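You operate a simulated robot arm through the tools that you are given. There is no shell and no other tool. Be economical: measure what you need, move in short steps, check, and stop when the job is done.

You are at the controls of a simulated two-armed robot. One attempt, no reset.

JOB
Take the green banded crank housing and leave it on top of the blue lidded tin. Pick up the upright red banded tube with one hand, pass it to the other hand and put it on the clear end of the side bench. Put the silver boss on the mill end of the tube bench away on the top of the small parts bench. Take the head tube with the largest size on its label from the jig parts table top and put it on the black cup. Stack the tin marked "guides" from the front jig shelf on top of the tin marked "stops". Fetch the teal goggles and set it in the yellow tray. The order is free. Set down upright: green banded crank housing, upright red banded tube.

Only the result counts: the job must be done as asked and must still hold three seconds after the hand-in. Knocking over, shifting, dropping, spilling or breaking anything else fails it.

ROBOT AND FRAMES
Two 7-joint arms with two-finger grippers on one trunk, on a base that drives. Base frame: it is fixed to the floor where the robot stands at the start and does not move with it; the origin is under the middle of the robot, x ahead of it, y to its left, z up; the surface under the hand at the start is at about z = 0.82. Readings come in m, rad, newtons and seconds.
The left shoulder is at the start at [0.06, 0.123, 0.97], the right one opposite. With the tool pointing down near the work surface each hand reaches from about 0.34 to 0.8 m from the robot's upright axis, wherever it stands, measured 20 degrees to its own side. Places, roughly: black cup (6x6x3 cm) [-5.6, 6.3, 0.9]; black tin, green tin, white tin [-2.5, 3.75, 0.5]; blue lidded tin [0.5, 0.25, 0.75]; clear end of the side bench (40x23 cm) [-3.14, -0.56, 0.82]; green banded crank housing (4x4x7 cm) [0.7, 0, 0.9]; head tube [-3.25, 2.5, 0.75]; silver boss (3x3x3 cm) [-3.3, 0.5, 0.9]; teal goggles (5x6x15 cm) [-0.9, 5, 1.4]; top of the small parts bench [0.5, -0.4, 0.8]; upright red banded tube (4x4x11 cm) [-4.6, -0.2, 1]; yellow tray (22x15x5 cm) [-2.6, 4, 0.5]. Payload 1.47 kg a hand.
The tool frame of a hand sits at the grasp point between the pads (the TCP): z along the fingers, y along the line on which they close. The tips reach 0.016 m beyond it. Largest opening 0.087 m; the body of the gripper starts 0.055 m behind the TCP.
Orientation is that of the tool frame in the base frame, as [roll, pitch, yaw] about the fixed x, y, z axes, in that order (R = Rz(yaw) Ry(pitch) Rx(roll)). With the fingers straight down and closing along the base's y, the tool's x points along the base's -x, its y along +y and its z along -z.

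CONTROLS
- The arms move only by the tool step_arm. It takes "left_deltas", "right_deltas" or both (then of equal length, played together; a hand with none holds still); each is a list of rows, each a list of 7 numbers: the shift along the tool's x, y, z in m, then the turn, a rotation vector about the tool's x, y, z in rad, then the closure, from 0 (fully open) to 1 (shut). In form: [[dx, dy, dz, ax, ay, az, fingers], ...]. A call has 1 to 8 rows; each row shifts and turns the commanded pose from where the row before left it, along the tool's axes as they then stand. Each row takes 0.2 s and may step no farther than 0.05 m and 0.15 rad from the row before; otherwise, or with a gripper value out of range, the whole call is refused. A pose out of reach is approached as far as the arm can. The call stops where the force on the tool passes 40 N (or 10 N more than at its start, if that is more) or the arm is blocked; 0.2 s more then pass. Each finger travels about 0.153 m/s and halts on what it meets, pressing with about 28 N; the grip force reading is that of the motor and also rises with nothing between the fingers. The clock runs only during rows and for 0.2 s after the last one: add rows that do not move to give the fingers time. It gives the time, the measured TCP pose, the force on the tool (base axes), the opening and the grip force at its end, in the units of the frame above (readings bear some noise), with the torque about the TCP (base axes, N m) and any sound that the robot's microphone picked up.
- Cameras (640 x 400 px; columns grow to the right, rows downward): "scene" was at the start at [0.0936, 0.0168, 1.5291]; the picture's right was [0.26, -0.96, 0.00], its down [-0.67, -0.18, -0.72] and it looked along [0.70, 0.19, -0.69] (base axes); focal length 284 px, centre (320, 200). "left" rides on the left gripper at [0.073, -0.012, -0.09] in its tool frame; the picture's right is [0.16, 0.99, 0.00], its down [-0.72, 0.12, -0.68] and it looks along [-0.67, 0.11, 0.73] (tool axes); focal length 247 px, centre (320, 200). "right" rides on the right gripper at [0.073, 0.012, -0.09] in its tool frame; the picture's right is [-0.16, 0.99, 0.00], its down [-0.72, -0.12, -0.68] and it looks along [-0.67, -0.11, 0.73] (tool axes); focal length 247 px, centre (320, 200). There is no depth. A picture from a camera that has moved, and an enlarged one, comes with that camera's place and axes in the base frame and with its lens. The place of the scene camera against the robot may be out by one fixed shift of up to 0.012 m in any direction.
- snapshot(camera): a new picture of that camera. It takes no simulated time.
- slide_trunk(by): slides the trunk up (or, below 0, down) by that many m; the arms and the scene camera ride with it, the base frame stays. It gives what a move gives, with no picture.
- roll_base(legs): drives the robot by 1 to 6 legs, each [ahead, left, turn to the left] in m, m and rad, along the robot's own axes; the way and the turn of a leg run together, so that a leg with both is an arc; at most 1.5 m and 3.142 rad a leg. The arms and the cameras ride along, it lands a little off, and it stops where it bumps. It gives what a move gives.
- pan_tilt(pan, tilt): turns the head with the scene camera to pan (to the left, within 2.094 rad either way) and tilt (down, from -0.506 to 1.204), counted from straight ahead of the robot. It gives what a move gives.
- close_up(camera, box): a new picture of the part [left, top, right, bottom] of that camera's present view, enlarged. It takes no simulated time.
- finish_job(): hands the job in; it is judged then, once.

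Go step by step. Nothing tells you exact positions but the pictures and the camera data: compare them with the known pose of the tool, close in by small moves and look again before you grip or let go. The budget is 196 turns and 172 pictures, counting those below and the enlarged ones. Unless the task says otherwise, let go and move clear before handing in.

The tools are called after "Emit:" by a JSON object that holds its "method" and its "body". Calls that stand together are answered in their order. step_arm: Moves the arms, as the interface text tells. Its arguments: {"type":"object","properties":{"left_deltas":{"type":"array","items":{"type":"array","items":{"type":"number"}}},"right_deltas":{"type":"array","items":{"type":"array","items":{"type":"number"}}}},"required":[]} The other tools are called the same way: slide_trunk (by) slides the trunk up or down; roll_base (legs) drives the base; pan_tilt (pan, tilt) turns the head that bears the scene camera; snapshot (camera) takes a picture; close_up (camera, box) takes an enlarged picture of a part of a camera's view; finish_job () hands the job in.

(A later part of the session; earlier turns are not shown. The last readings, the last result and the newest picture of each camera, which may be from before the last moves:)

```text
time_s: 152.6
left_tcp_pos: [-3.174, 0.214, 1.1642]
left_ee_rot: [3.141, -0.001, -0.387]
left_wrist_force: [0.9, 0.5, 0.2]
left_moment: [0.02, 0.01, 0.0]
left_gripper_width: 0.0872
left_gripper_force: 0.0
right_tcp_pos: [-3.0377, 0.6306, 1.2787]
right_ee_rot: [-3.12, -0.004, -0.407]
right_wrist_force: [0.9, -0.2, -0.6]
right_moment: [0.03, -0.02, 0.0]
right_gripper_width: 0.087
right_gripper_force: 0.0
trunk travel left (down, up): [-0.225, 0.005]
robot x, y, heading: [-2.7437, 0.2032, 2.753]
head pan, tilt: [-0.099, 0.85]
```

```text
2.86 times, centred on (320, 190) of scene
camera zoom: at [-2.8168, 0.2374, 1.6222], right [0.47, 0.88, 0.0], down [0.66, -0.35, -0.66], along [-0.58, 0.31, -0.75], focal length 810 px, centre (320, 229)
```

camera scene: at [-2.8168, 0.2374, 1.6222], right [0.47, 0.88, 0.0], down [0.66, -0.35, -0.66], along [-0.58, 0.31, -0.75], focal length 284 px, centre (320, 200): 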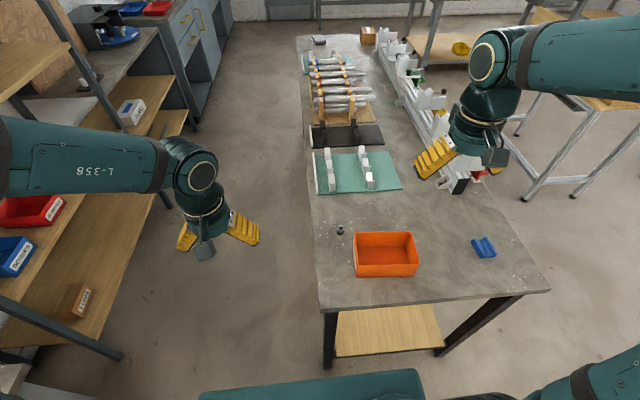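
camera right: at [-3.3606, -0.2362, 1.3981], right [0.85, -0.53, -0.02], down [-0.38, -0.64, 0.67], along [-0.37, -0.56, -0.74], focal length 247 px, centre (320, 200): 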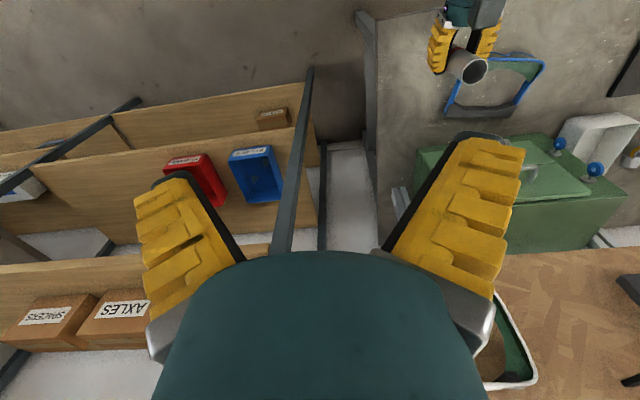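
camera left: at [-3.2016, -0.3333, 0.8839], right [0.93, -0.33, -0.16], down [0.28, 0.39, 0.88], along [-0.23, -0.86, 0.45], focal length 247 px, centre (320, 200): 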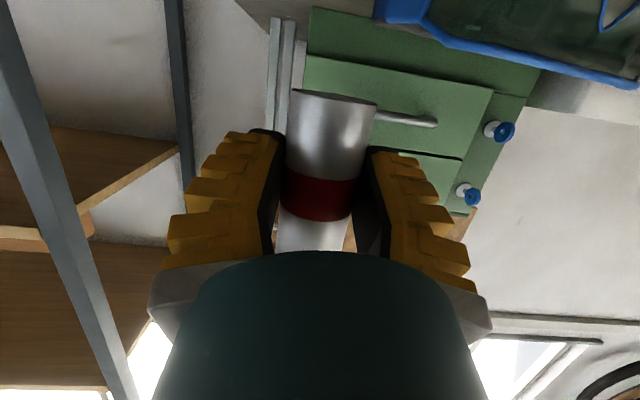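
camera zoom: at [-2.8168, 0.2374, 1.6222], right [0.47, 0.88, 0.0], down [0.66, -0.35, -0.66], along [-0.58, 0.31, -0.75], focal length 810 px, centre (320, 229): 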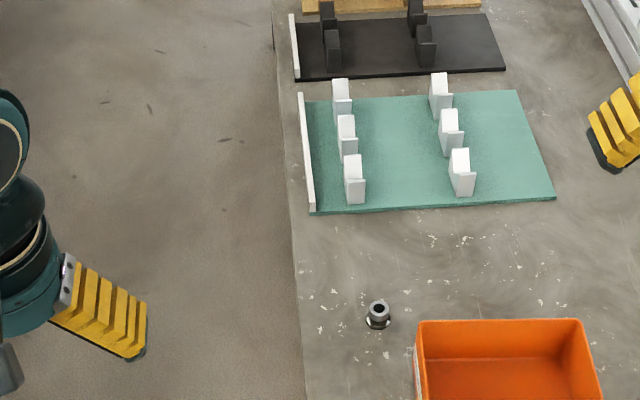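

The silver boss is at about [-3.274, 0.56], just past the orange box. I'll bring the right hand above it.

Emit:
{"method": "step_arm", "body": {"right_deltas": [[-0.024, 0.0193, 0.038, -0.021, 0, -0.018, 0], [-0.024, 0.0193, 0.038, 0, 0, 0, 0], [-0.024, 0.0193, 0.038, 0, 0, 0, 0], [-0.024, 0.0193, 0.038, 0, 0, 0, 0], [-0.024, 0.0193, 0.038, 0, 0, 0, 0], [-0.024, 0.0193, 0.038, 0, 0, 0, 0], [-0.024, 0.0193, 0.038, 0, 0, 0, 0], [-0.024, 0.0193, 0.038, 0, 0, 0, 0]]}}

Emit:
{"method": "snapshot", "body": {"camera": "right"}}

```text
time_s: 154.4
left_tcp_pos: [-3.1751, 0.2142, 1.1632]
left_ee_rot: [3.14, -0.002, -0.385]
left_wrist_force: [-0.2, 0.1, -0.7]
left_moment: [0.02, 0.0, -0.01]
left_gripper_width: 0.087
left_gripper_force: 0.1
right_tcp_pos: [-3.2737, 0.5623, 0.9741]
right_ee_rot: [3.14, -0.005, -0.39]
right_wrist_force: [0.0, -0.5, 0.0]
right_moment: [0.01, 0.02, 0.02]
right_gripper_width: 0.0868
right_gripper_force: 0.0
trunk travel left (down, up): [-0.225, 0.005]
robot x, y, heading: [-2.747, 0.1994, 2.752]
head pan, tilt: [-0.099, 0.85]
```

```text
77 pictures are left
camera right: at [-3.212, 0.524, 1.0629], right [-0.52, -0.85, 0.0], down [-0.63, 0.38, 0.68], along [-0.58, 0.36, -0.74], focal length 247 px, centre (320, 200)
```

right: 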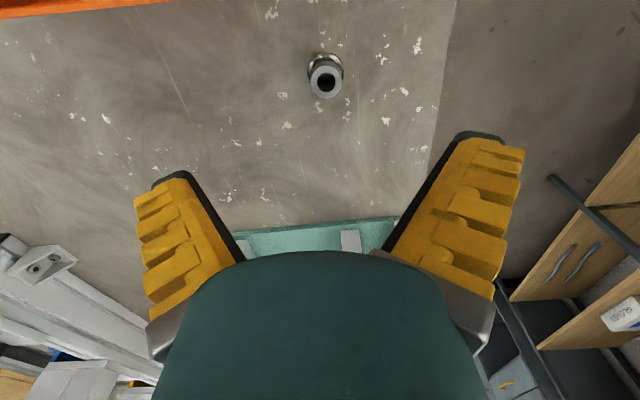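

Emit:
{"method": "step_arm", "body": {"right_deltas": [[0.005, 0.0045, 0.03, 0, 0, 0, 0], [0, 0, 0.04, 0, 0, 0, 0], [0, 0, 0.04, 0, 0, 0, 0], [0, 0, 0.008, 0, 0, 0, 0], [0, 0, 0, 0, 0, 0, 0]]}}

Emit:
{"method": "snapshot", "body": {"camera": "right"}}

```text
time_s: 155.6
left_tcp_pos: [-3.1705, 0.2124, 1.1659]
left_ee_rot: [3.139, 0.003, -0.386]
left_wrist_force: [0.5, 0.1, -0.7]
left_moment: [-0.03, -0.04, -0.01]
left_gripper_width: 0.0869
left_gripper_force: 0.1
right_tcp_pos: [-3.2685, 0.5571, 0.8625]
right_ee_rot: [-3.138, 0.005, -0.385]
right_wrist_force: [16.7, -2.0, 25.0]
right_moment: [-1.05, 0.23, 1.08]
right_gripper_width: 0.0873
right_gripper_force: 0.2
trunk travel left (down, up): [-0.225, 0.005]
robot x, y, heading: [-2.7457, 0.2024, 2.752]
head pan, tilt: [-0.099, 0.85]
stopped in row 5 (right hand): the force on the tool passed its limit at 46 N (the readings are from after the stop); the commanded pose is now the measured one
```

```text
76 pictures are left
camera right: at [-3.206, 0.519, 0.9521], right [-0.52, -0.86, 0.0], down [-0.62, 0.38, 0.68], along [-0.58, 0.36, -0.73], focal length 247 px, centre (320, 200)
```

right: 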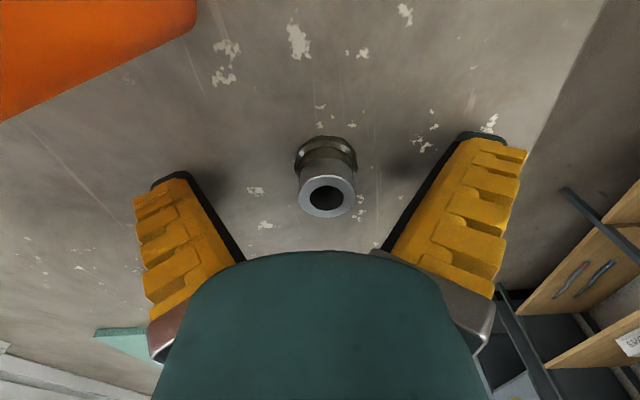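

The left fingertip touched the bench (top is about 0.846). Raise slightly, centre, and close on the boss.

Emit:
{"method": "step_arm", "body": {"right_deltas": [[0.003, 0.003, -0.004, 0, 0, 0, 0], [0, 0, 0, 0, 0, 0, 0.5], [0, 0, 0, 0, 0, 0, 0.9], [0, 0, 0, 0, 0, 0, 1], [0, 0, 0, 0, 0, 0, 1], [0, 0, -0.03, 0, 0, 0, 1], [0, 0, -0.05, 0, 0, 0, 1], [0, 0, -0.05, 0, 0, 0, 1]]}}

Emit:
{"method": "snapshot", "body": {"camera": "right"}}

```text
time_s: 157.3
left_tcp_pos: [-3.1727, 0.2145, 1.1644]
left_ee_rot: [3.14, -0.001, -0.385]
left_wrist_force: [0.0, -0.1, -0.7]
left_moment: [0.01, 0.03, 0.01]
left_gripper_width: 0.0873
left_gripper_force: 0.1
right_tcp_pos: [-3.2681, 0.5544, 0.9939]
right_ee_rot: [-3.138, 0.001, -0.388]
right_wrist_force: [-1.0, -0.2, -1.1]
right_moment: [0.03, 0.0, 0.02]
right_gripper_width: 0.01
right_gripper_force: 28.1
trunk travel left (down, up): [-0.225, 0.005]
robot x, y, heading: [-2.7462, 0.1984, 2.753]
head pan, tilt: [-0.099, 0.85]
```

```text
75 pictures are left
camera right: at [-3.2056, 0.5163, 1.0836], right [-0.52, -0.85, 0.0], down [-0.63, 0.38, 0.68], along [-0.58, 0.36, -0.73], focal length 247 px, centre (320, 200)
```

right: 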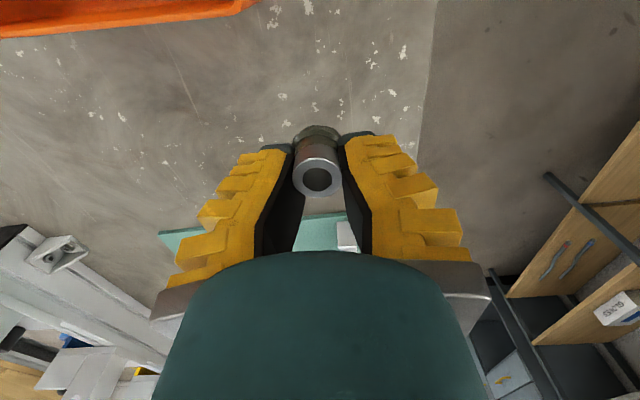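

The boss is held. Retract the right hand and drive back to the small parts bench.

Emit:
{"method": "step_arm", "body": {"right_deltas": [[0.02, 0, -0.04, 0, 0, 0, 1], [0.03, 0, -0.035, 0, 0, 0, 1], [0.035, 0, -0.03, 0, 0, 0, 1], [0.035, 0, -0.03, 0, 0, 0, 1], [0.035, 0, -0.02, 0, 0, 0, 1], [0.035, 0, 0, 0, 0, 0, 1]]}}

Emit:
{"method": "roll_base", "body": {"legs": [[-0.15, 0, 0], [0, 0, -1.4], [0, 0, -1.353], [1.3, -0.1, 0], [0.95, -0.1, 0]]}}

Emit:
{"method": "pan_tilt", "body": {"pan": 0.1, "tilt": 0.6}}

Emit:
{"method": "snapshot", "body": {"camera": "scene"}}

```text
time_s: 158.8
left_tcp_pos: [-3.172, 0.2141, 1.165]
left_ee_rot: [3.14, 0.0, -0.385]
left_wrist_force: [0.1, 0.2, 0.5]
left_moment: [-0.01, 0.0, -0.02]
left_gripper_width: 0.0871
left_gripper_force: 0.0
right_tcp_pos: [-3.0913, 0.48, 1.1482]
right_ee_rot: [-3.138, 0.003, -0.389]
right_wrist_force: [0.0, -0.4, -1.2]
right_moment: [0.0, -0.02, -0.03]
right_gripper_width: 0.01
right_gripper_force: 27.8
trunk travel left (down, up): [-0.225, 0.005]
robot x, y, heading: [-2.7455, 0.2027, 2.755]
head pan, tilt: [-0.099, 0.85]
```

```text
time_s: 177.6
left_tcp_pos: [0.0474, 0.1032, 1.1635]
left_ee_rot: [3.14, 0.001, -3.135]
left_wrist_force: [-0.4, 0.6, 0.0]
left_moment: [0.02, 0.02, -0.01]
left_gripper_width: 0.0871
left_gripper_force: 0.0
right_tcp_pos: [0.0731, -0.1747, 1.1482]
right_ee_rot: [-3.14, 0.005, -3.139]
right_wrist_force: [-0.3, 0.0, -0.9]
right_moment: [0.02, 0.0, -0.03]
right_gripper_width: 0.0109
right_gripper_force: 27.4
trunk travel left (down, up): [-0.225, 0.005]
robot x, y, heading: [-0.3573, -0.0501, 0.001]
head pan, tilt: [-0.099, 0.85]
```

```text
time_s: 178.4
left_tcp_pos: [0.0464, 0.1032, 1.1639]
left_ee_rot: [3.139, 0.0, -3.136]
left_wrist_force: [-0.4, 0.7, -0.1]
left_moment: [-0.01, 0.01, 0.0]
left_gripper_width: 0.0869
left_gripper_force: 0.1
right_tcp_pos: [0.0729, -0.1738, 1.1478]
right_ee_rot: [-3.138, 0.004, -3.141]
right_wrist_force: [0.0, -0.2, -0.2]
right_moment: [0.01, 0.02, 0.01]
right_gripper_width: 0.0108
right_gripper_force: 28.5
trunk travel left (down, up): [-0.225, 0.005]
robot x, y, heading: [-0.357, -0.052, -0.002]
head pan, tilt: [0.099, 0.6]
```

```text
74 pictures are left
camera scene: at [-0.254, -0.0451, 1.6431], right [0.1, -0.99, 0.0], down [-0.56, -0.06, -0.82], along [0.82, 0.08, -0.57], focal length 284 px, centre (320, 200)
```

scene: 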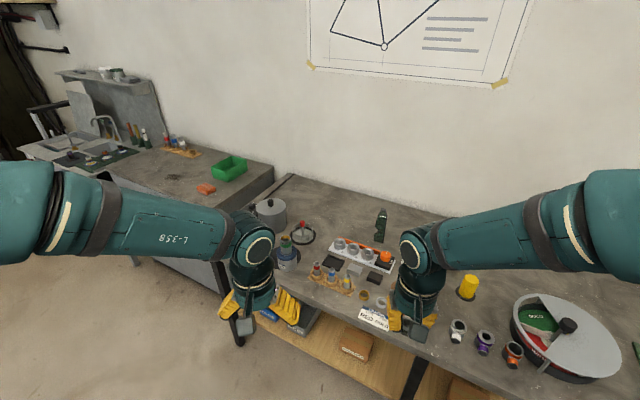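

The housing still stands on the tin. Drive up to the bench and place the boss where the housing used to stand (known clear).

Emit:
{"method": "roll_base", "body": {"legs": [[0.34, 0.03, 0]]}}

Emit:
{"method": "step_arm", "body": {"right_deltas": [[-0.04, 0.023, 0, 0, 0, 0, 1], [-0.04, 0.023, 0, 0, 0, 0, 1], [-0.04, 0.023, 0, 0, 0, 0, 1], [-0.04, 0.023, 0.01, 0, 0, 0, 1], [-0.04, 0.023, 0.02, 0, 0, 0, 1], [-0.04, 0.023, 0.03, 0, 0, 0, 1], [-0.03, 0.01, 0.03, 0, 0, 0, 1], [0, 0, 0.03, 0, 0, 0, 1]]}}

Emit:
{"method": "snapshot", "body": {"camera": "right"}}

```text
time_s: 180.6
left_tcp_pos: [0.3856, 0.1333, 1.1649]
left_ee_rot: [3.138, -0.001, -3.14]
left_wrist_force: [1.4, 0.7, 0.5]
left_moment: [0.0, 0.03, 0.0]
left_gripper_width: 0.087
left_gripper_force: 0.1
right_tcp_pos: [0.4098, -0.1435, 1.1485]
right_ee_rot: [-3.14, 0.002, 3.14]
right_wrist_force: [0.3, -0.1, -0.6]
right_moment: [0.02, -0.01, -0.04]
right_gripper_width: 0.011
right_gripper_force: 28.2
trunk travel left (down, up): [-0.225, 0.005]
robot x, y, heading: [-0.0182, -0.017, -0.005]
head pan, tilt: [0.099, 0.6]
```

```text
refused: row 5 steps farther than a row can; nothing moved
```

```text
73 pictures are left
camera right: at [0.3359, -0.1323, 1.2371], right [0.16, 0.99, 0.0], down [0.72, -0.11, 0.68], along [0.67, -0.11, -0.73], focal length 247 px, centre (320, 200)
```

right: 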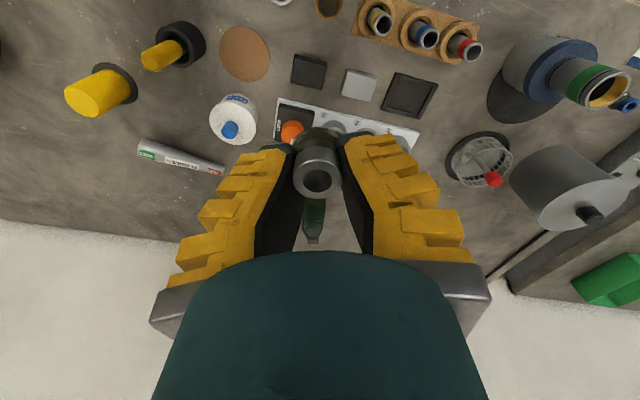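

Emit:
{"method": "step_arm", "body": {"right_deltas": [[-0.036, 0.0175, 0.01, 0, 0, 0, 1], [-0.036, 0.0175, 0.01, 0, 0, 0, 1], [-0.036, 0.0175, 0.01, 0, 0, 0, 1], [-0.036, 0.0175, 0.02, 0, 0, 0, 1], [-0.036, 0.0175, 0.02, 0, 0, 0, 1], [-0.036, 0.0175, 0.02, 0, 0, 0, 1], [-0.036, 0.0175, 0.025, 0, 0, 0, 1], [-0.036, 0.0175, 0.025, 0, 0, 0, 1]]}}

Emit:
{"method": "snapshot", "body": {"camera": "right"}}

```text
time_s: 182.4
left_tcp_pos: [0.3859, 0.1334, 1.1639]
left_ee_rot: [-3.141, -0.001, -3.141]
left_wrist_force: [0.4, 0.1, 0.0]
left_moment: [-0.02, 0.01, 0.02]
left_gripper_width: 0.0869
left_gripper_force: 0.0
right_tcp_pos: [0.6978, -0.0041, 1.0078]
right_ee_rot: [-3.139, 0.0, -3.142]
right_wrist_force: [0.3, -0.5, -0.5]
right_moment: [-0.02, 0.05, 0.01]
right_gripper_width: 0.0106
right_gripper_force: 28.4
trunk travel left (down, up): [-0.225, 0.005]
robot x, y, heading: [-0.0177, -0.0211, -0.001]
head pan, tilt: [0.099, 0.6]
```

```text
72 pictures are left
camera right: at [0.6247, 0.0077, 1.096], right [0.16, 0.99, 0.0], down [0.72, -0.11, 0.68], along [0.67, -0.11, -0.73], focal length 247 px, centre (320, 200)
```

right: 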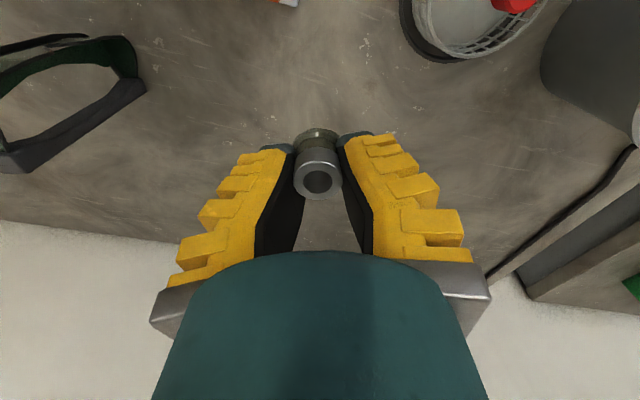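

Emit:
{"method": "step_arm", "body": {"right_deltas": [[0, 0, 0.045, 0, 0, 0, 1], [0, 0, 0.045, 0, 0, 0, 1], [0, 0, 0.045, 0, 0, 0, 1], [0, 0, 0.015, 0, 0, 0, 1], [0, 0, 0.005, 0, 0, 0, 1], [0, 0, 0, 0, 0, 0, 1]]}}

Emit:
{"method": "step_arm", "body": {"right_deltas": [[0, 0, 0.004, 0, 0, 0, 1], [0, 0, 0.004, 0, 0, 0, 1], [0, 0, 0, 0, 0, 0, 1]]}}

```text
time_s: 183.8
left_tcp_pos: [0.3839, 0.1331, 1.163]
left_ee_rot: [3.141, -0.001, -3.139]
left_wrist_force: [-0.1, 0.3, -0.3]
left_moment: [0.01, 0.01, 0.0]
left_gripper_width: 0.087
left_gripper_force: 0.0
right_tcp_pos: [0.6941, -0.0049, 0.8563]
right_ee_rot: [-3.141, 0.004, -3.141]
right_wrist_force: [-0.6, 0.2, -0.5]
right_moment: [0.04, -0.02, -0.02]
right_gripper_width: 0.0105
right_gripper_force: 27.8
right hand out of reach, approached as far as the arm can: row 4
trunk travel left (down, up): [-0.225, 0.005]
robot x, y, heading: [-0.0225, -0.0186, 0.0]
head pan, tilt: [0.099, 0.6]
```

```text
time_s: 184.6
left_tcp_pos: [0.384, 0.1322, 1.1631]
left_ee_rot: [3.14, -0.001, -3.14]
left_wrist_force: [0.3, 0.2, 0.2]
left_moment: [0.01, -0.04, 0.0]
left_gripper_width: 0.0869
left_gripper_force: 0.0
right_tcp_pos: [0.6926, -0.0051, 0.848]
right_ee_rot: [-3.138, 0.004, -3.141]
right_wrist_force: [0.0, -1.4, -0.3]
right_moment: [-0.01, -0.01, -0.04]
right_gripper_width: 0.0107
right_gripper_force: 28.2
right hand out of reach, approached as far as the arm can: row 2
trunk travel left (down, up): [-0.225, 0.005]
robot x, y, heading: [-0.0225, -0.0197, 0.001]
head pan, tilt: [0.099, 0.6]
```

The raised trunk limits reach; I'll lower the trunk by a few millimetres to touch down.

Emit:
{"method": "slide_trunk", "body": {"by": -0.006}}

Emit:
{"method": "close_up", "body": {"camera": "right", "box": [220, 60, 420, 220]}}

```text
time_s: 185.2
left_tcp_pos: [0.3832, 0.1332, 1.1583]
left_ee_rot: [3.14, 0.0, -3.139]
left_wrist_force: [0.3, 0.8, -0.4]
left_moment: [0.03, 0.01, -0.01]
left_gripper_width: 0.0871
left_gripper_force: 0.0
right_tcp_pos: [0.6929, -0.0061, 0.8428]
right_ee_rot: [-3.14, 0.003, 3.141]
right_wrist_force: [0.4, 0.1, -0.8]
right_moment: [-0.01, -0.05, -0.01]
right_gripper_width: 0.0107
right_gripper_force: 28.0
trunk travel left (down, up): [-0.219, 0.011]
robot x, y, heading: [-0.0205, -0.0202, -0.009]
head pan, tilt: [0.099, 0.6]
```

```text
2.50 times, centred on (320, 140) of right
camera zoom: at [0.6181, 0.006, 0.9308], right [0.16, 0.99, 0.0], down [0.72, -0.11, 0.68], along [0.67, -0.11, -0.73], focal length 617 px, centre (320, 350)
```

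zoom: 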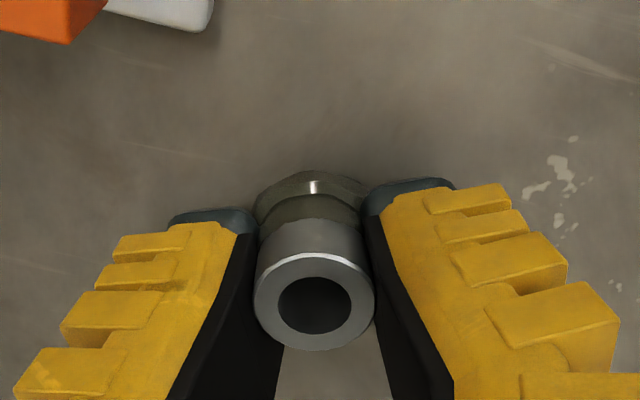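

Emit:
{"method": "slide_trunk", "body": {"by": -0.004}}

Emit:
{"method": "slide_trunk", "body": {"by": -0.003}}

```text
time_s: 185.7
left_tcp_pos: [0.3846, 0.1328, 1.1542]
left_ee_rot: [3.139, 0.001, -3.14]
left_wrist_force: [-0.3, 0.2, 0.6]
left_moment: [-0.01, 0.03, -0.01]
left_gripper_width: 0.087
left_gripper_force: 0.1
right_tcp_pos: [0.6933, -0.0059, 0.8386]
right_ee_rot: [-3.139, 0.005, -3.141]
right_wrist_force: [-0.2, 0.0, 2.4]
right_moment: [0.02, 0.01, 0.0]
right_gripper_width: 0.011
right_gripper_force: 28.1
trunk travel left (down, up): [-0.215, 0.015]
robot x, y, heading: [-0.0191, -0.0206, -0.003]
head pan, tilt: [0.099, 0.6]
```

```text
time_s: 186.2
left_tcp_pos: [0.3837, 0.1339, 1.1519]
left_ee_rot: [3.139, 0.002, -3.14]
left_wrist_force: [0.6, 0.0, -0.2]
left_moment: [-0.02, 0.05, 0.0]
left_gripper_width: 0.087
left_gripper_force: 0.1
right_tcp_pos: [0.6923, -0.0048, 0.8382]
right_ee_rot: [-3.138, 0.009, 3.141]
right_wrist_force: [-0.8, -0.6, 15.0]
right_moment: [-0.03, 0.16, 0.02]
right_gripper_width: 0.0139
right_gripper_force: 28.0
trunk travel left (down, up): [-0.212, 0.018]
robot x, y, heading: [-0.0185, -0.0188, 0.001]
head pan, tilt: [0.099, 0.6]
```

Touched down. Open and rise.

Emit:
{"method": "step_arm", "body": {"right_deltas": [[0, 0, 0, 0, 0, 0, 0.6], [0, 0, 0, 0, 0, 0, 0.1], [0, 0, 0, 0, 0, 0, 0], [0.003, 0, -0.04, 0, 0, 0, 0], [0.01, 0, -0.045, 0, 0, 0, 0], [0.01, 0, -0.045, 0, 0, 0, 0], [0.02, -0.01, -0.04, 0, 0, 0, 0], [0.03, -0.02, -0.03, 0, 0, 0, 0]]}}

Emit:
{"method": "snapshot", "body": {"camera": "right"}}

```text
time_s: 188.0
left_tcp_pos: [0.3825, 0.1336, 1.1523]
left_ee_rot: [3.139, 0.002, -3.139]
left_wrist_force: [-0.4, 0.0, 0.7]
left_moment: [0.0, 0.01, 0.0]
left_gripper_width: 0.0869
left_gripper_force: 0.0
right_tcp_pos: [0.6152, -0.0352, 1.0363]
right_ee_rot: [-3.139, 0.005, 3.141]
right_wrist_force: [-0.1, -0.8, -0.2]
right_moment: [-0.01, 0.0, 0.01]
right_gripper_width: 0.0871
right_gripper_force: 0.1
trunk travel left (down, up): [-0.212, 0.018]
robot x, y, heading: [-0.0229, -0.0196, -0.0]
head pan, tilt: [0.099, 0.6]
```

```text
70 pictures are left
camera right: at [0.5419, -0.0239, 1.1252], right [0.16, 0.99, 0.0], down [0.72, -0.11, 0.68], along [0.68, -0.11, -0.73], focal length 247 px, centre (320, 200)
```

right: 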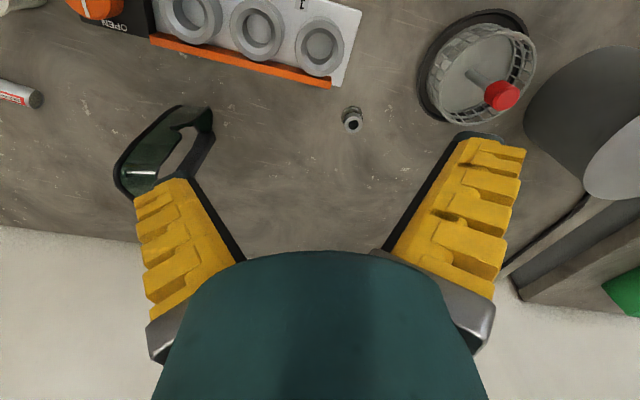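

The boss is on the small parts bench. Now I'll retract, back out, and head through the corridor on the left toward the goggles and jig area.

Emit:
{"method": "step_arm", "body": {"right_deltas": [[0.04, -0.02, -0.02, 0, 0, 0, 0], [0.04, -0.02, -0.02, 0, 0, 0, 0], [0.04, -0.02, -0.02, 0, 0, 0, 0], [0.04, -0.02, -0.02, 0, 0, 0, 0], [0.04, -0.02, -0.02, 0, 0, 0, 0], [0.02, -0.02, 0, 0, 0, 0, 0]]}}

Emit:
{"method": "roll_base", "body": {"legs": [[-0.29, 0, 0], [0, 0, 1.18], [1.5, 0, 0]]}}

Emit:
{"method": "pan_tilt", "body": {"pan": 0.4, "tilt": 0.3}}

Emit:
{"method": "snapshot", "body": {"camera": "scene"}}

Emit:
{"method": "pan_tilt", "body": {"pan": 1.2, "tilt": 0.35}}

Emit:
{"method": "snapshot", "body": {"camera": "scene"}}

```text
time_s: 189.4
left_tcp_pos: [0.3847, 0.1322, 1.1506]
left_ee_rot: [3.141, 0.001, -3.139]
left_wrist_force: [-0.7, -0.1, 0.4]
left_moment: [0.03, 0.04, 0.02]
left_gripper_width: 0.0871
left_gripper_force: 0.1
right_tcp_pos: [0.3983, -0.1555, 1.1333]
right_ee_rot: [-3.14, 0.006, 3.141]
right_wrist_force: [-1.1, -0.5, -0.1]
right_moment: [0.0, 0.0, 0.0]
right_gripper_width: 0.0872
right_gripper_force: 0.2
trunk travel left (down, up): [-0.212, 0.018]
robot x, y, heading: [-0.02, -0.0182, -0.006]
head pan, tilt: [0.099, 0.6]
```

```text
time_s: 201.3
left_tcp_pos: [0.2614, 1.7834, 1.151]
left_ee_rot: [3.139, -0.001, -1.955]
left_wrist_force: [0.6, 0.6, -0.2]
left_moment: [0.03, -0.02, 0.02]
left_gripper_width: 0.0868
left_gripper_force: 0.0
right_tcp_pos: [0.5348, 1.6882, 1.1339]
right_ee_rot: [3.141, 0.004, -1.955]
right_wrist_force: [-1.1, -0.1, 0.4]
right_moment: [0.01, 0.0, -0.04]
right_gripper_width: 0.0869
right_gripper_force: 0.0
trunk travel left (down, up): [-0.212, 0.018]
robot x, y, heading: [0.2497, 1.3513, 1.183]
head pan, tilt: [0.099, 0.6]
```

```text
time_s: 202.1
left_tcp_pos: [0.2612, 1.7818, 1.1516]
left_ee_rot: [3.139, 0.001, -1.954]
left_wrist_force: [0.3, 0.1, 0.6]
left_moment: [0.02, 0.01, 0.03]
left_gripper_width: 0.0869
left_gripper_force: 0.0
right_tcp_pos: [0.5346, 1.6877, 1.1343]
right_ee_rot: [-3.14, 0.004, -1.956]
right_wrist_force: [0.0, 0.3, -1.1]
right_moment: [-0.02, -0.01, -0.01]
right_gripper_width: 0.0869
right_gripper_force: 0.0
trunk travel left (down, up): [-0.212, 0.018]
robot x, y, heading: [0.2537, 1.3517, 1.184]
head pan, tilt: [0.4, 0.3]
```

```text
69 pictures are left
camera scene: at [0.2565, 1.4487, 1.6575], right [1.0, 0.01, 0.0], down [0.0, -0.3, -0.96], along [-0.01, 0.95, -0.3], focal length 284 px, centre (320, 200)
```

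scene: 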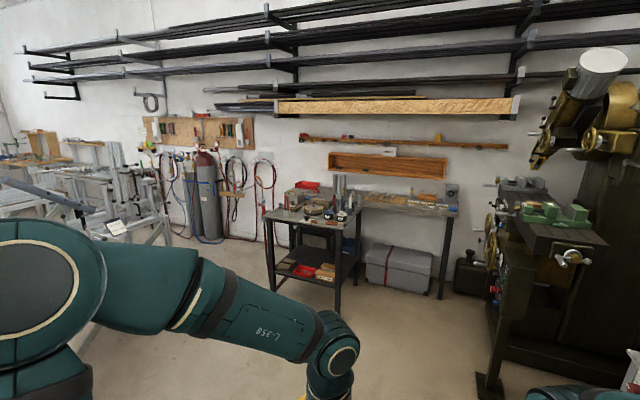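

```text
time_s: 203.2
left_tcp_pos: [0.2614, 1.7827, 1.1511]
left_ee_rot: [3.139, 0.0, -1.954]
left_wrist_force: [0.7, 0.7, 0.2]
left_moment: [-0.02, 0.01, 0.0]
left_gripper_width: 0.0871
left_gripper_force: 0.1
right_tcp_pos: [0.5335, 1.6873, 1.1347]
right_ee_rot: [-3.139, 0.004, -1.958]
right_wrist_force: [0.0, -0.2, -0.2]
right_moment: [0.02, -0.02, 0.01]
right_gripper_width: 0.0868
right_gripper_force: 0.0
trunk travel left (down, up): [-0.212, 0.018]
robot x, y, heading: [0.2471, 1.3504, 1.184]
head pan, tilt: [1.201, 0.351]
```

```text
68 pictures are left
camera scene: at [0.1901, 1.4193, 1.6529], right [0.69, 0.73, 0.0], down [0.25, -0.24, -0.94], along [-0.68, 0.64, -0.34], focal length 284 px, centre (320, 200)
```

scene: 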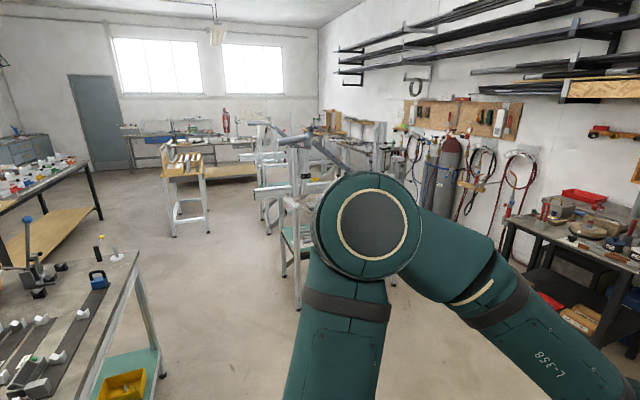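

I see the pegboard above the gas cylinders, where the goggles should hang. Zooming in.

Emit:
{"method": "pan_tilt", "body": {"pan": 0.65, "tilt": 0.2}}

Emit:
{"method": "close_up", "body": {"camera": "scene", "box": [200, 110, 400, 260]}}

Emit:
{"method": "snapshot", "body": {"camera": "scene"}}

```text
time_s: 204.2
left_tcp_pos: [0.2611, 1.7818, 1.1509]
left_ee_rot: [3.14, 0.0, -1.954]
left_wrist_force: [-0.1, 0.4, -0.7]
left_moment: [0.03, -0.02, 0.01]
left_gripper_width: 0.0871
left_gripper_force: 0.0
right_tcp_pos: [0.5343, 1.6891, 1.1335]
right_ee_rot: [-3.14, 0.002, -1.957]
right_wrist_force: [-0.6, 0.0, -0.2]
right_moment: [0.0, 0.01, 0.0]
right_gripper_width: 0.0868
right_gripper_force: 0.1
trunk travel left (down, up): [-0.212, 0.018]
robot x, y, heading: [0.2514, 1.3527, 1.188]
head pan, tilt: [0.649, 0.201]
```

```text
2.67 times, centred on (300, 185) of scene
camera zoom: at [0.2335, 1.4454, 1.6669], right [0.97, 0.26, 0.0], down [0.05, -0.19, -0.98], along [-0.26, 0.95, -0.2], focal length 756 px, centre (373, 240)
```

zoom: 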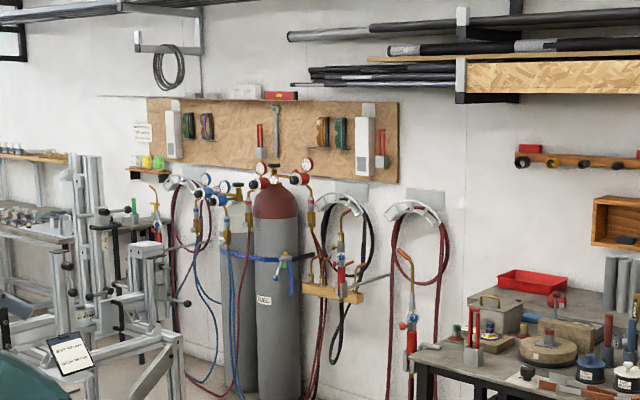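

```text
66 pictures are left
camera scene: at [0.2335, 1.4454, 1.6669], right [0.97, 0.26, 0.0], down [0.05, -0.19, -0.98], along [-0.26, 0.95, -0.2], focal length 284 px, centre (320, 200)
```

scene: 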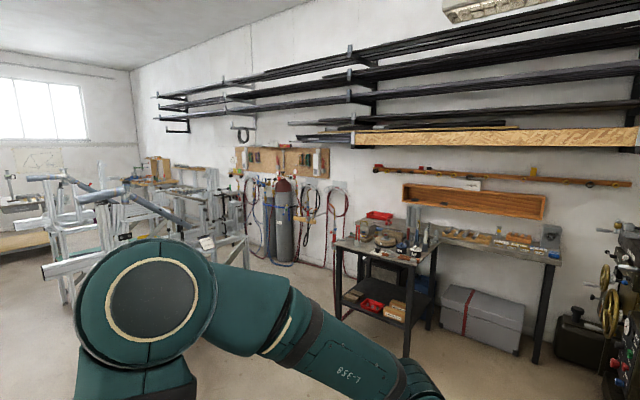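

The teal goggles hang at the right part of the pegboard, near [-0.9, 5.0, 1.43]. I'll drive closer in two stages, passing in front of the vise table.

Emit:
{"method": "roll_base", "body": {"legs": [[1.4, 0.3, 0], [0.35, 0.9, 0]]}}

Emit:
{"method": "pan_tilt", "body": {"pan": 0.8, "tilt": 0.4}}

Emit:
{"method": "snapshot", "body": {"camera": "scene"}}

```text
time_s: 217.3
left_tcp_pos: [-0.0701, 3.7274, 1.1504]
left_ee_rot: [3.137, -0.001, -1.964]
left_wrist_force: [-0.4, 0.4, 0.1]
left_moment: [0.0, 0.0, 0.0]
left_gripper_width: 0.0872
left_gripper_force: 0.1
right_tcp_pos: [0.2008, 3.6304, 1.1336]
right_ee_rot: [-3.14, 0.004, -1.964]
right_wrist_force: [0.1, 0.1, 0.1]
right_moment: [0.01, 0.03, -0.02]
right_gripper_width: 0.0869
right_gripper_force: 0.1
trunk travel left (down, up): [-0.212, 0.018]
robot x, y, heading: [-0.0828, 3.2952, 1.172]
head pan, tilt: [0.649, 0.201]
stopped in leg 2: the robot was blocked; the commanded pose is now the measured one
```

```text
time_s: 218.1
left_tcp_pos: [-0.0712, 3.7273, 1.151]
left_ee_rot: [3.139, 0.0, -1.963]
left_wrist_force: [0.5, 0.2, -0.7]
left_moment: [0.0, -0.04, 0.0]
left_gripper_width: 0.0868
left_gripper_force: 0.2
right_tcp_pos: [0.2003, 3.6299, 1.134]
right_ee_rot: [-3.14, 0.004, -1.967]
right_wrist_force: [-0.5, -0.5, 0.8]
right_moment: [0.01, -0.01, 0.02]
right_gripper_width: 0.0871
right_gripper_force: 0.2
trunk travel left (down, up): [-0.212, 0.018]
robot x, y, heading: [-0.0849, 3.2965, 1.176]
head pan, tilt: [0.799, 0.4]
```

```text
65 pictures are left
camera scene: at [-0.1141, 3.3856, 1.6484], right [0.92, 0.39, 0.0], down [0.15, -0.36, -0.92], along [-0.36, 0.85, -0.39], focal length 284 px, centre (320, 200)
```

scene: 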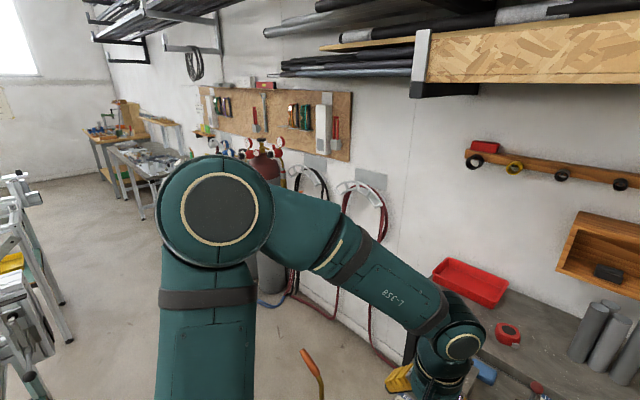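

Something blocked the base at the vise table. I'll back off slightly and look down before going left.

Emit:
{"method": "roll_base", "body": {"legs": [[-0.15, 0, 0]]}}

Emit:
{"method": "pan_tilt", "body": {"pan": 0.2, "tilt": 1.0}}

Emit:
{"method": "snapshot", "body": {"camera": "scene"}}

```text
time_s: 219.4
left_tcp_pos: [-0.1273, 3.5883, 1.1515]
left_ee_rot: [3.139, 0.0, -1.963]
left_wrist_force: [-0.2, 0.0, 0.7]
left_moment: [0.02, 0.01, 0.02]
left_gripper_width: 0.0868
left_gripper_force: 0.0
right_tcp_pos: [0.1448, 3.4916, 1.1347]
right_ee_rot: [-3.14, 0.005, -1.968]
right_wrist_force: [-0.2, 0.0, -0.2]
right_moment: [0.01, -0.03, 0.02]
right_gripper_width: 0.0869
right_gripper_force: 0.0
trunk travel left (down, up): [-0.212, 0.018]
robot x, y, heading: [-0.1441, 3.1619, 1.169]
head pan, tilt: [0.799, 0.4]
```

```text
time_s: 220.4
left_tcp_pos: [-0.1274, 3.5906, 1.1503]
left_ee_rot: [3.14, 0.002, -1.964]
left_wrist_force: [-0.3, 0.4, -0.6]
left_moment: [-0.04, -0.03, 0.03]
left_gripper_width: 0.0868
left_gripper_force: 0.0
right_tcp_pos: [0.144, 3.4927, 1.1347]
right_ee_rot: [-3.137, 0.006, -1.967]
right_wrist_force: [-0.4, -0.8, 0.2]
right_moment: [-0.02, 0.02, -0.01]
right_gripper_width: 0.0872
right_gripper_force: 0.1
trunk travel left (down, up): [-0.212, 0.018]
robot x, y, heading: [-0.1447, 3.1592, 1.177]
head pan, tilt: [0.201, 1.0]
```

```text
64 pictures are left
camera scene: at [-0.1213, 3.2315, 1.5982], right [0.98, -0.19, 0.0], down [-0.16, -0.82, -0.54], along [0.11, 0.53, -0.84], focal length 284 px, centre (320, 200)
```

scene: 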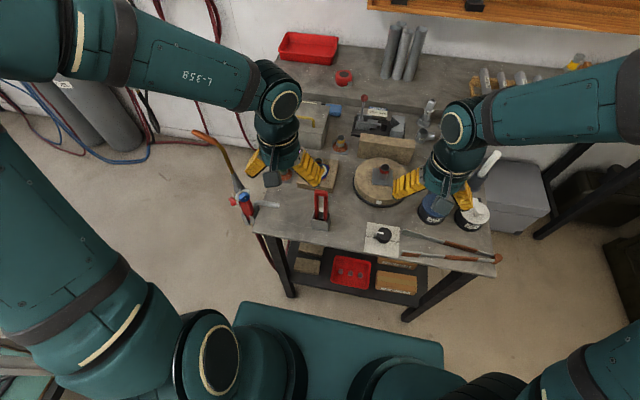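

The torch hangs off the table's left edge; nothing looks disturbed. I'll slide left well past it, then go forward toward the pegboard.

Emit:
{"method": "roll_base", "body": {"legs": [[0, 1.32, 0], [0.5, 0, 0]]}}

Emit:
{"method": "pan_tilt", "body": {"pan": 0.0, "tilt": 0.3}}

Emit:
{"method": "snapshot", "body": {"camera": "scene"}}

```text
time_s: 226.4
left_tcp_pos: [-0.6814, 3.8244, 1.1503]
left_ee_rot: [3.14, -0.002, -1.961]
left_wrist_force: [0.4, -1.4, -0.5]
left_moment: [-0.03, -0.02, -0.01]
left_gripper_width: 0.0868
left_gripper_force: 0.0
right_tcp_pos: [-0.4112, 3.7269, 1.1342]
right_ee_rot: [-3.14, 0.003, -1.966]
right_wrist_force: [0.3, 0.4, -0.2]
right_moment: [-0.01, -0.02, 0.03]
right_gripper_width: 0.0871
right_gripper_force: 0.0
trunk travel left (down, up): [-0.212, 0.018]
robot x, y, heading: [-0.6951, 3.3923, 1.174]
head pan, tilt: [0.201, 1.0]
stopped in leg 1: the robot was blocked; the commanded pose is now the measured one
```

```text
time_s: 227.5
left_tcp_pos: [-0.68, 3.8241, 1.1505]
left_ee_rot: [3.139, 0.0, -1.963]
left_wrist_force: [0.0, -0.8, 0.0]
left_moment: [0.0, 0.0, -0.03]
left_gripper_width: 0.0871
left_gripper_force: 0.0
right_tcp_pos: [-0.4078, 3.7271, 1.1351]
right_ee_rot: [-3.139, 0.004, -1.965]
right_wrist_force: [-0.8, 0.4, 0.1]
right_moment: [0.02, -0.02, 0.02]
right_gripper_width: 0.0869
right_gripper_force: 0.1
trunk travel left (down, up): [-0.212, 0.018]
robot x, y, heading: [-0.6978, 3.3936, 1.173]
head pan, tilt: [0.0, 0.3]
```

```text
63 pictures are left
camera scene: at [-0.6511, 3.4829, 1.6575], right [0.92, -0.39, 0.0], down [-0.12, -0.27, -0.95], along [0.37, 0.88, -0.3], focal length 284 px, centre (320, 200)
```

scene: 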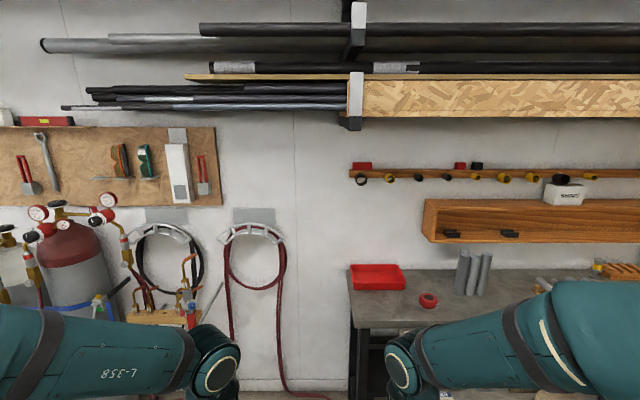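

Blocked again on the left; I'll look there.

Emit:
{"method": "pan_tilt", "body": {"pan": 1.5, "tilt": 0.8}}

Emit:
{"method": "snapshot", "body": {"camera": "scene"}}

```text
time_s: 229.1
left_tcp_pos: [-0.681, 3.8238, 1.1511]
left_ee_rot: [3.14, -0.002, -1.963]
left_wrist_force: [0.0, 0.9, -0.3]
left_moment: [-0.01, 0.03, 0.0]
left_gripper_width: 0.0871
left_gripper_force: 0.1
right_tcp_pos: [-0.4092, 3.7259, 1.1339]
right_ee_rot: [-3.141, 0.004, -1.966]
right_wrist_force: [0.0, 0.1, 0.5]
right_moment: [0.0, 0.0, -0.01]
right_gripper_width: 0.0868
right_gripper_force: 0.0
trunk travel left (down, up): [-0.212, 0.018]
robot x, y, heading: [-0.6963, 3.3919, 1.177]
head pan, tilt: [1.499, 0.799]
```

```text
62 pictures are left
camera scene: at [-0.7596, 3.4335, 1.6133], right [0.45, 0.89, 0.0], down [0.64, -0.32, -0.7], along [-0.62, 0.32, -0.72], focal length 284 px, centre (320, 200)
```

scene: 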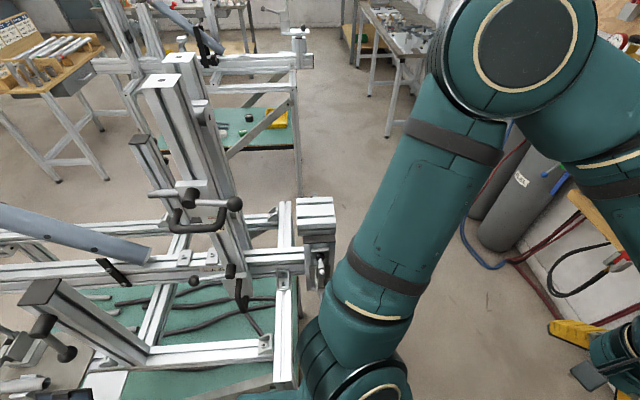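

The near jig's corner is on my left and the torch on my right. I'll go slightly forward first, then diagonally left around the jig.

Emit:
{"method": "roll_base", "body": {"legs": [[0, -0.015, 0], [0.29, 0, 0], [0.25, 0.5, 0], [0.08, 0.2, 0]]}}

Emit:
{"method": "pan_tilt", "body": {"pan": 0.1, "tilt": 0.4}}

Emit:
{"method": "snapshot", "body": {"camera": "scene"}}

```text
time_s: 230.7
left_tcp_pos: [-0.6381, 3.8862, 1.1514]
left_ee_rot: [3.139, 0.001, -1.966]
left_wrist_force: [-0.5, -0.1, 1.2]
left_moment: [0.02, -0.02, -0.03]
left_gripper_width: 0.087
left_gripper_force: 0.1
right_tcp_pos: [-0.3694, 3.7814, 1.1329]
right_ee_rot: [-3.136, -0.018, -1.981]
right_wrist_force: [-3.8, -9.8, -0.7]
right_moment: [0.25, -0.08, -0.69]
right_gripper_width: 0.0867
right_gripper_force: 0.0
trunk travel left (down, up): [-0.212, 0.018]
robot x, y, heading: [-0.6526, 3.4572, 1.174]
head pan, tilt: [1.499, 0.799]
stopped in leg 2: the force on the tool passed its limit at 71 N (the readings are from after the stop); the commanded pose is now the measured one
```

```text
time_s: 232.2
left_tcp_pos: [-0.6382, 3.8846, 1.1513]
left_ee_rot: [3.139, 0.002, -1.966]
left_wrist_force: [-0.6, 0.3, 0.2]
left_moment: [-0.02, 0.03, 0.01]
left_gripper_width: 0.0869
left_gripper_force: 0.1
right_tcp_pos: [-0.3686, 3.7811, 1.1342]
right_ee_rot: [-3.138, -0.014, -1.98]
right_wrist_force: [-7.3, -14.9, 0.1]
right_moment: [0.38, -0.13, -1.21]
right_gripper_width: 0.0866
right_gripper_force: 0.0
trunk travel left (down, up): [-0.212, 0.018]
robot x, y, heading: [-0.6494, 3.4599, 1.172]
head pan, tilt: [0.099, 0.4]
```

```text
61 pictures are left
camera scene: at [-0.6185, 3.5458, 1.6485], right [0.96, -0.29, 0.0], down [-0.11, -0.37, -0.92], along [0.27, 0.88, -0.39], focal length 284 px, centre (320, 200)
```

scene: 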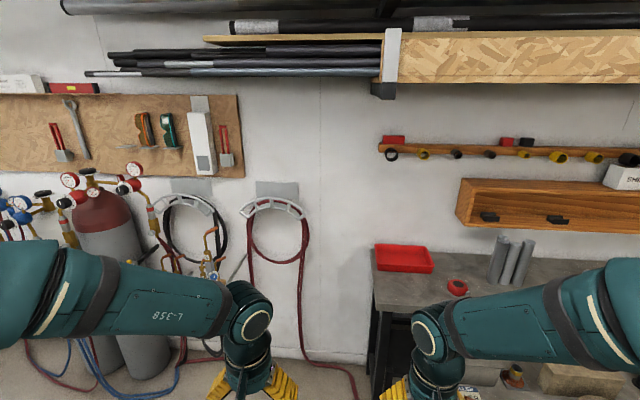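

The right hand touched something in front. Back off a little and look with its camera.

Emit:
{"method": "roll_base", "body": {"legs": [[-0.05, 0, 0]]}}

Emit:
{"method": "snapshot", "body": {"camera": "right"}}

Emit:
{"method": "pan_tilt", "body": {"pan": -0.2, "tilt": 0.9}}

Emit:
{"method": "snapshot", "body": {"camera": "scene"}}

```text
time_s: 233.1
left_tcp_pos: [-0.6565, 3.8405, 1.1515]
left_ee_rot: [3.14, 0.0, -1.965]
left_wrist_force: [-0.2, -0.5, -0.1]
left_moment: [0.01, -0.04, 0.02]
left_gripper_width: 0.0874
left_gripper_force: 0.1
right_tcp_pos: [-0.3871, 3.737, 1.1338]
right_ee_rot: [-3.138, -0.015, -1.979]
right_wrist_force: [0.7, -0.5, 0.4]
right_moment: [0.05, -0.01, 0.0]
right_gripper_width: 0.0869
right_gripper_force: 0.1
trunk travel left (down, up): [-0.212, 0.018]
robot x, y, heading: [-0.6729, 3.4085, 1.171]
head pan, tilt: [0.099, 0.4]
```

```text
60 pictures are left
camera right: at [-0.4279, 3.6759, 1.2239], right [-0.84, 0.54, -0.01], down [0.39, 0.63, 0.67], along [0.36, 0.56, -0.74], focal length 247 px, centre (320, 200)
```

right: 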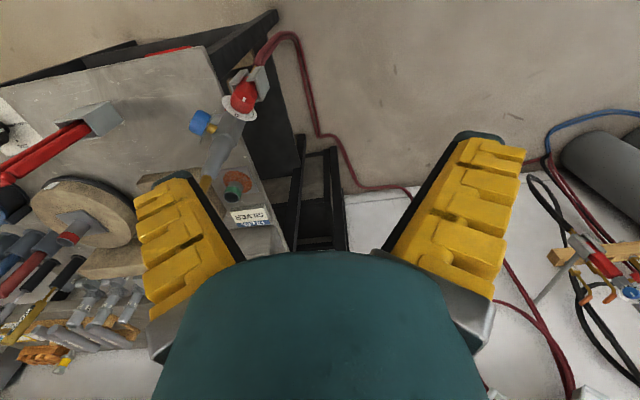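

```text
time_s: 234.1
left_tcp_pos: [-0.6562, 3.8407, 1.1503]
left_ee_rot: [3.139, -0.001, -1.966]
left_wrist_force: [0.5, 0.2, -0.1]
left_moment: [0.02, -0.05, -0.02]
left_gripper_width: 0.0871
left_gripper_force: 0.0
right_tcp_pos: [-0.3858, 3.7377, 1.1333]
right_ee_rot: [-3.139, -0.014, -1.979]
right_wrist_force: [0.5, 0.5, -0.2]
right_moment: [-0.02, 0.03, -0.04]
right_gripper_width: 0.0872
right_gripper_force: 0.0
trunk travel left (down, up): [-0.212, 0.018]
robot x, y, heading: [-0.6751, 3.4139, 1.174]
head pan, tilt: [-0.201, 0.901]
```

```text
59 pictures are left
camera scene: at [-0.6214, 3.4762, 1.6054], right [0.83, -0.56, 0.0], down [-0.44, -0.65, -0.62], along [0.35, 0.51, -0.78], focal length 284 px, centre (320, 200)
```

scene: 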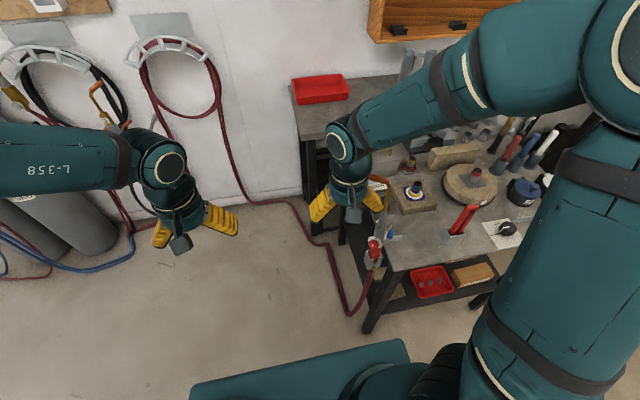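

The torch neck rises beside the right gripper (still in its holder). I'll raise both hands straight up before moving on.

Emit:
{"method": "step_arm", "body": {"right_deltas": [[0, 0, -0.045, 0, 0, 0, 0], [0, 0, -0.045, 0, 0, 0, 0], [0, 0, -0.045, 0, 0, 0, 0], [0, 0, -0.045, 0, 0, 0, 0], [0, 0, -0.045, 0, 0, 0, 0], [0, 0, -0.045, 0, 0, 0, 0], [0, 0, 0, 0, 0, 0, 0]], "left_deltas": [[0, 0, -0.04, 0, 0, 0, 0], [0, 0, -0.04, 0, 0, 0, 0], [0, 0, -0.04, 0, 0, 0, 0], [0, 0, -0.04, 0, 0, 0, 0], [0, 0, -0.04, 0, 0, 0, 0], [0, 0, -0.04, 0, 0, 0, 0], [0, 0, 0, 0, 0, 0, 0]]}}

Emit:
{"method": "roll_base", "body": {"legs": [[0.3, 0.0, 0], [0.24, 0.5, 0], [0.06, 0.2, 0]]}}

Emit:
{"method": "pan_tilt", "body": {"pan": 0.2, "tilt": 0.4}}

Emit:
{"method": "snapshot", "body": {"camera": "scene"}}

```text
time_s: 235.7
left_tcp_pos: [-0.6562, 3.8416, 1.3905]
left_ee_rot: [-3.142, 0.0, -1.965]
left_wrist_force: [-0.1, 0.7, -0.4]
left_moment: [0.0, -0.04, 0.05]
left_gripper_width: 0.087
left_gripper_force: 0.1
right_tcp_pos: [-0.3864, 3.7434, 1.4032]
right_ee_rot: [-3.137, -0.017, -1.98]
right_wrist_force: [-0.4, 0.2, 0.3]
right_moment: [0.01, 0.03, 0.0]
right_gripper_width: 0.0867
right_gripper_force: 0.1
trunk travel left (down, up): [-0.212, 0.018]
robot x, y, heading: [-0.6693, 3.4086, 1.171]
head pan, tilt: [-0.201, 0.901]
```

```text
time_s: 244.2
left_tcp_pos: [-1.0655, 4.6656, 1.3896]
left_ee_rot: [3.139, -0.002, -1.965]
left_wrist_force: [0.4, 0.8, 0.7]
left_moment: [0.0, 0.02, 0.01]
left_gripper_width: 0.0874
left_gripper_force: 0.1
right_tcp_pos: [-0.7953, 4.5678, 1.405]
right_ee_rot: [-3.137, -0.016, -1.982]
right_wrist_force: [-0.3, -0.2, -0.5]
right_moment: [0.02, 0.01, 0.02]
right_gripper_width: 0.0872
right_gripper_force: 0.1
trunk travel left (down, up): [-0.212, 0.018]
robot x, y, heading: [-1.0835, 4.233, 1.172]
head pan, tilt: [-0.201, 0.901]
```

```text
time_s: 245.1
left_tcp_pos: [-1.0644, 4.6669, 1.3901]
left_ee_rot: [3.141, -0.002, -1.964]
left_wrist_force: [-0.4, -0.3, 0.6]
left_moment: [0.03, 0.02, -0.02]
left_gripper_width: 0.0872
left_gripper_force: 0.1
right_tcp_pos: [-0.7942, 4.5677, 1.4043]
right_ee_rot: [-3.137, -0.018, -1.98]
right_wrist_force: [-0.1, 0.0, 0.3]
right_moment: [0.0, -0.01, 0.01]
right_gripper_width: 0.0869
right_gripper_force: 0.1
trunk travel left (down, up): [-0.212, 0.018]
robot x, y, heading: [-1.0803, 4.2361, 1.176]
head pan, tilt: [0.201, 0.4]
```

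```text
58 pictures are left
camera scene: at [-1.0547, 4.3299, 1.6483], right [0.98, -0.2, 0.0], down [-0.08, -0.38, -0.92], along [0.18, 0.9, -0.39], focal length 284 px, centre (320, 200)
```

scene: 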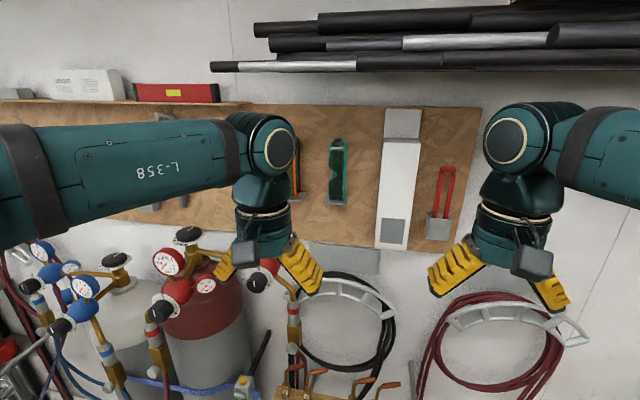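

The teal goggles are at about [-0.876, 5.0, 1.43]. I'll zoom in to see how they're held.

Emit:
{"method": "close_up", "body": {"camera": "scene", "box": [280, 120, 400, 220]}}

Emit:
{"method": "snapshot", "body": {"camera": "left"}}

```text
4.00 times, centred on (340, 170) of scene
camera zoom: at [-1.0547, 4.3299, 1.6483], right [0.98, -0.2, 0.0], down [-0.08, -0.38, -0.92], along [0.18, 0.9, -0.39], focal length 1134 px, centre (240, 320)
```

zoom: 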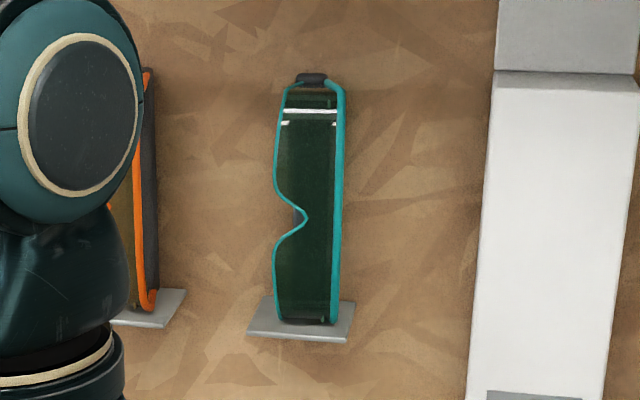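

```text
56 pictures are left
camera left: at [-1.0819, 4.5942, 1.4798], right [-0.97, 0.23, 0.0], down [0.17, 0.71, 0.68], along [0.16, 0.66, -0.73], focal length 247 px, centre (320, 200)
```

left: 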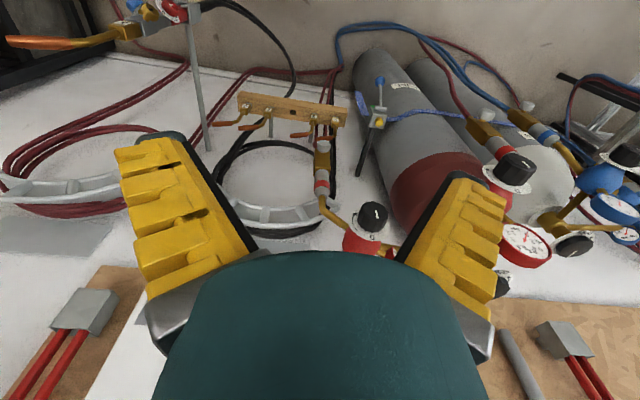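

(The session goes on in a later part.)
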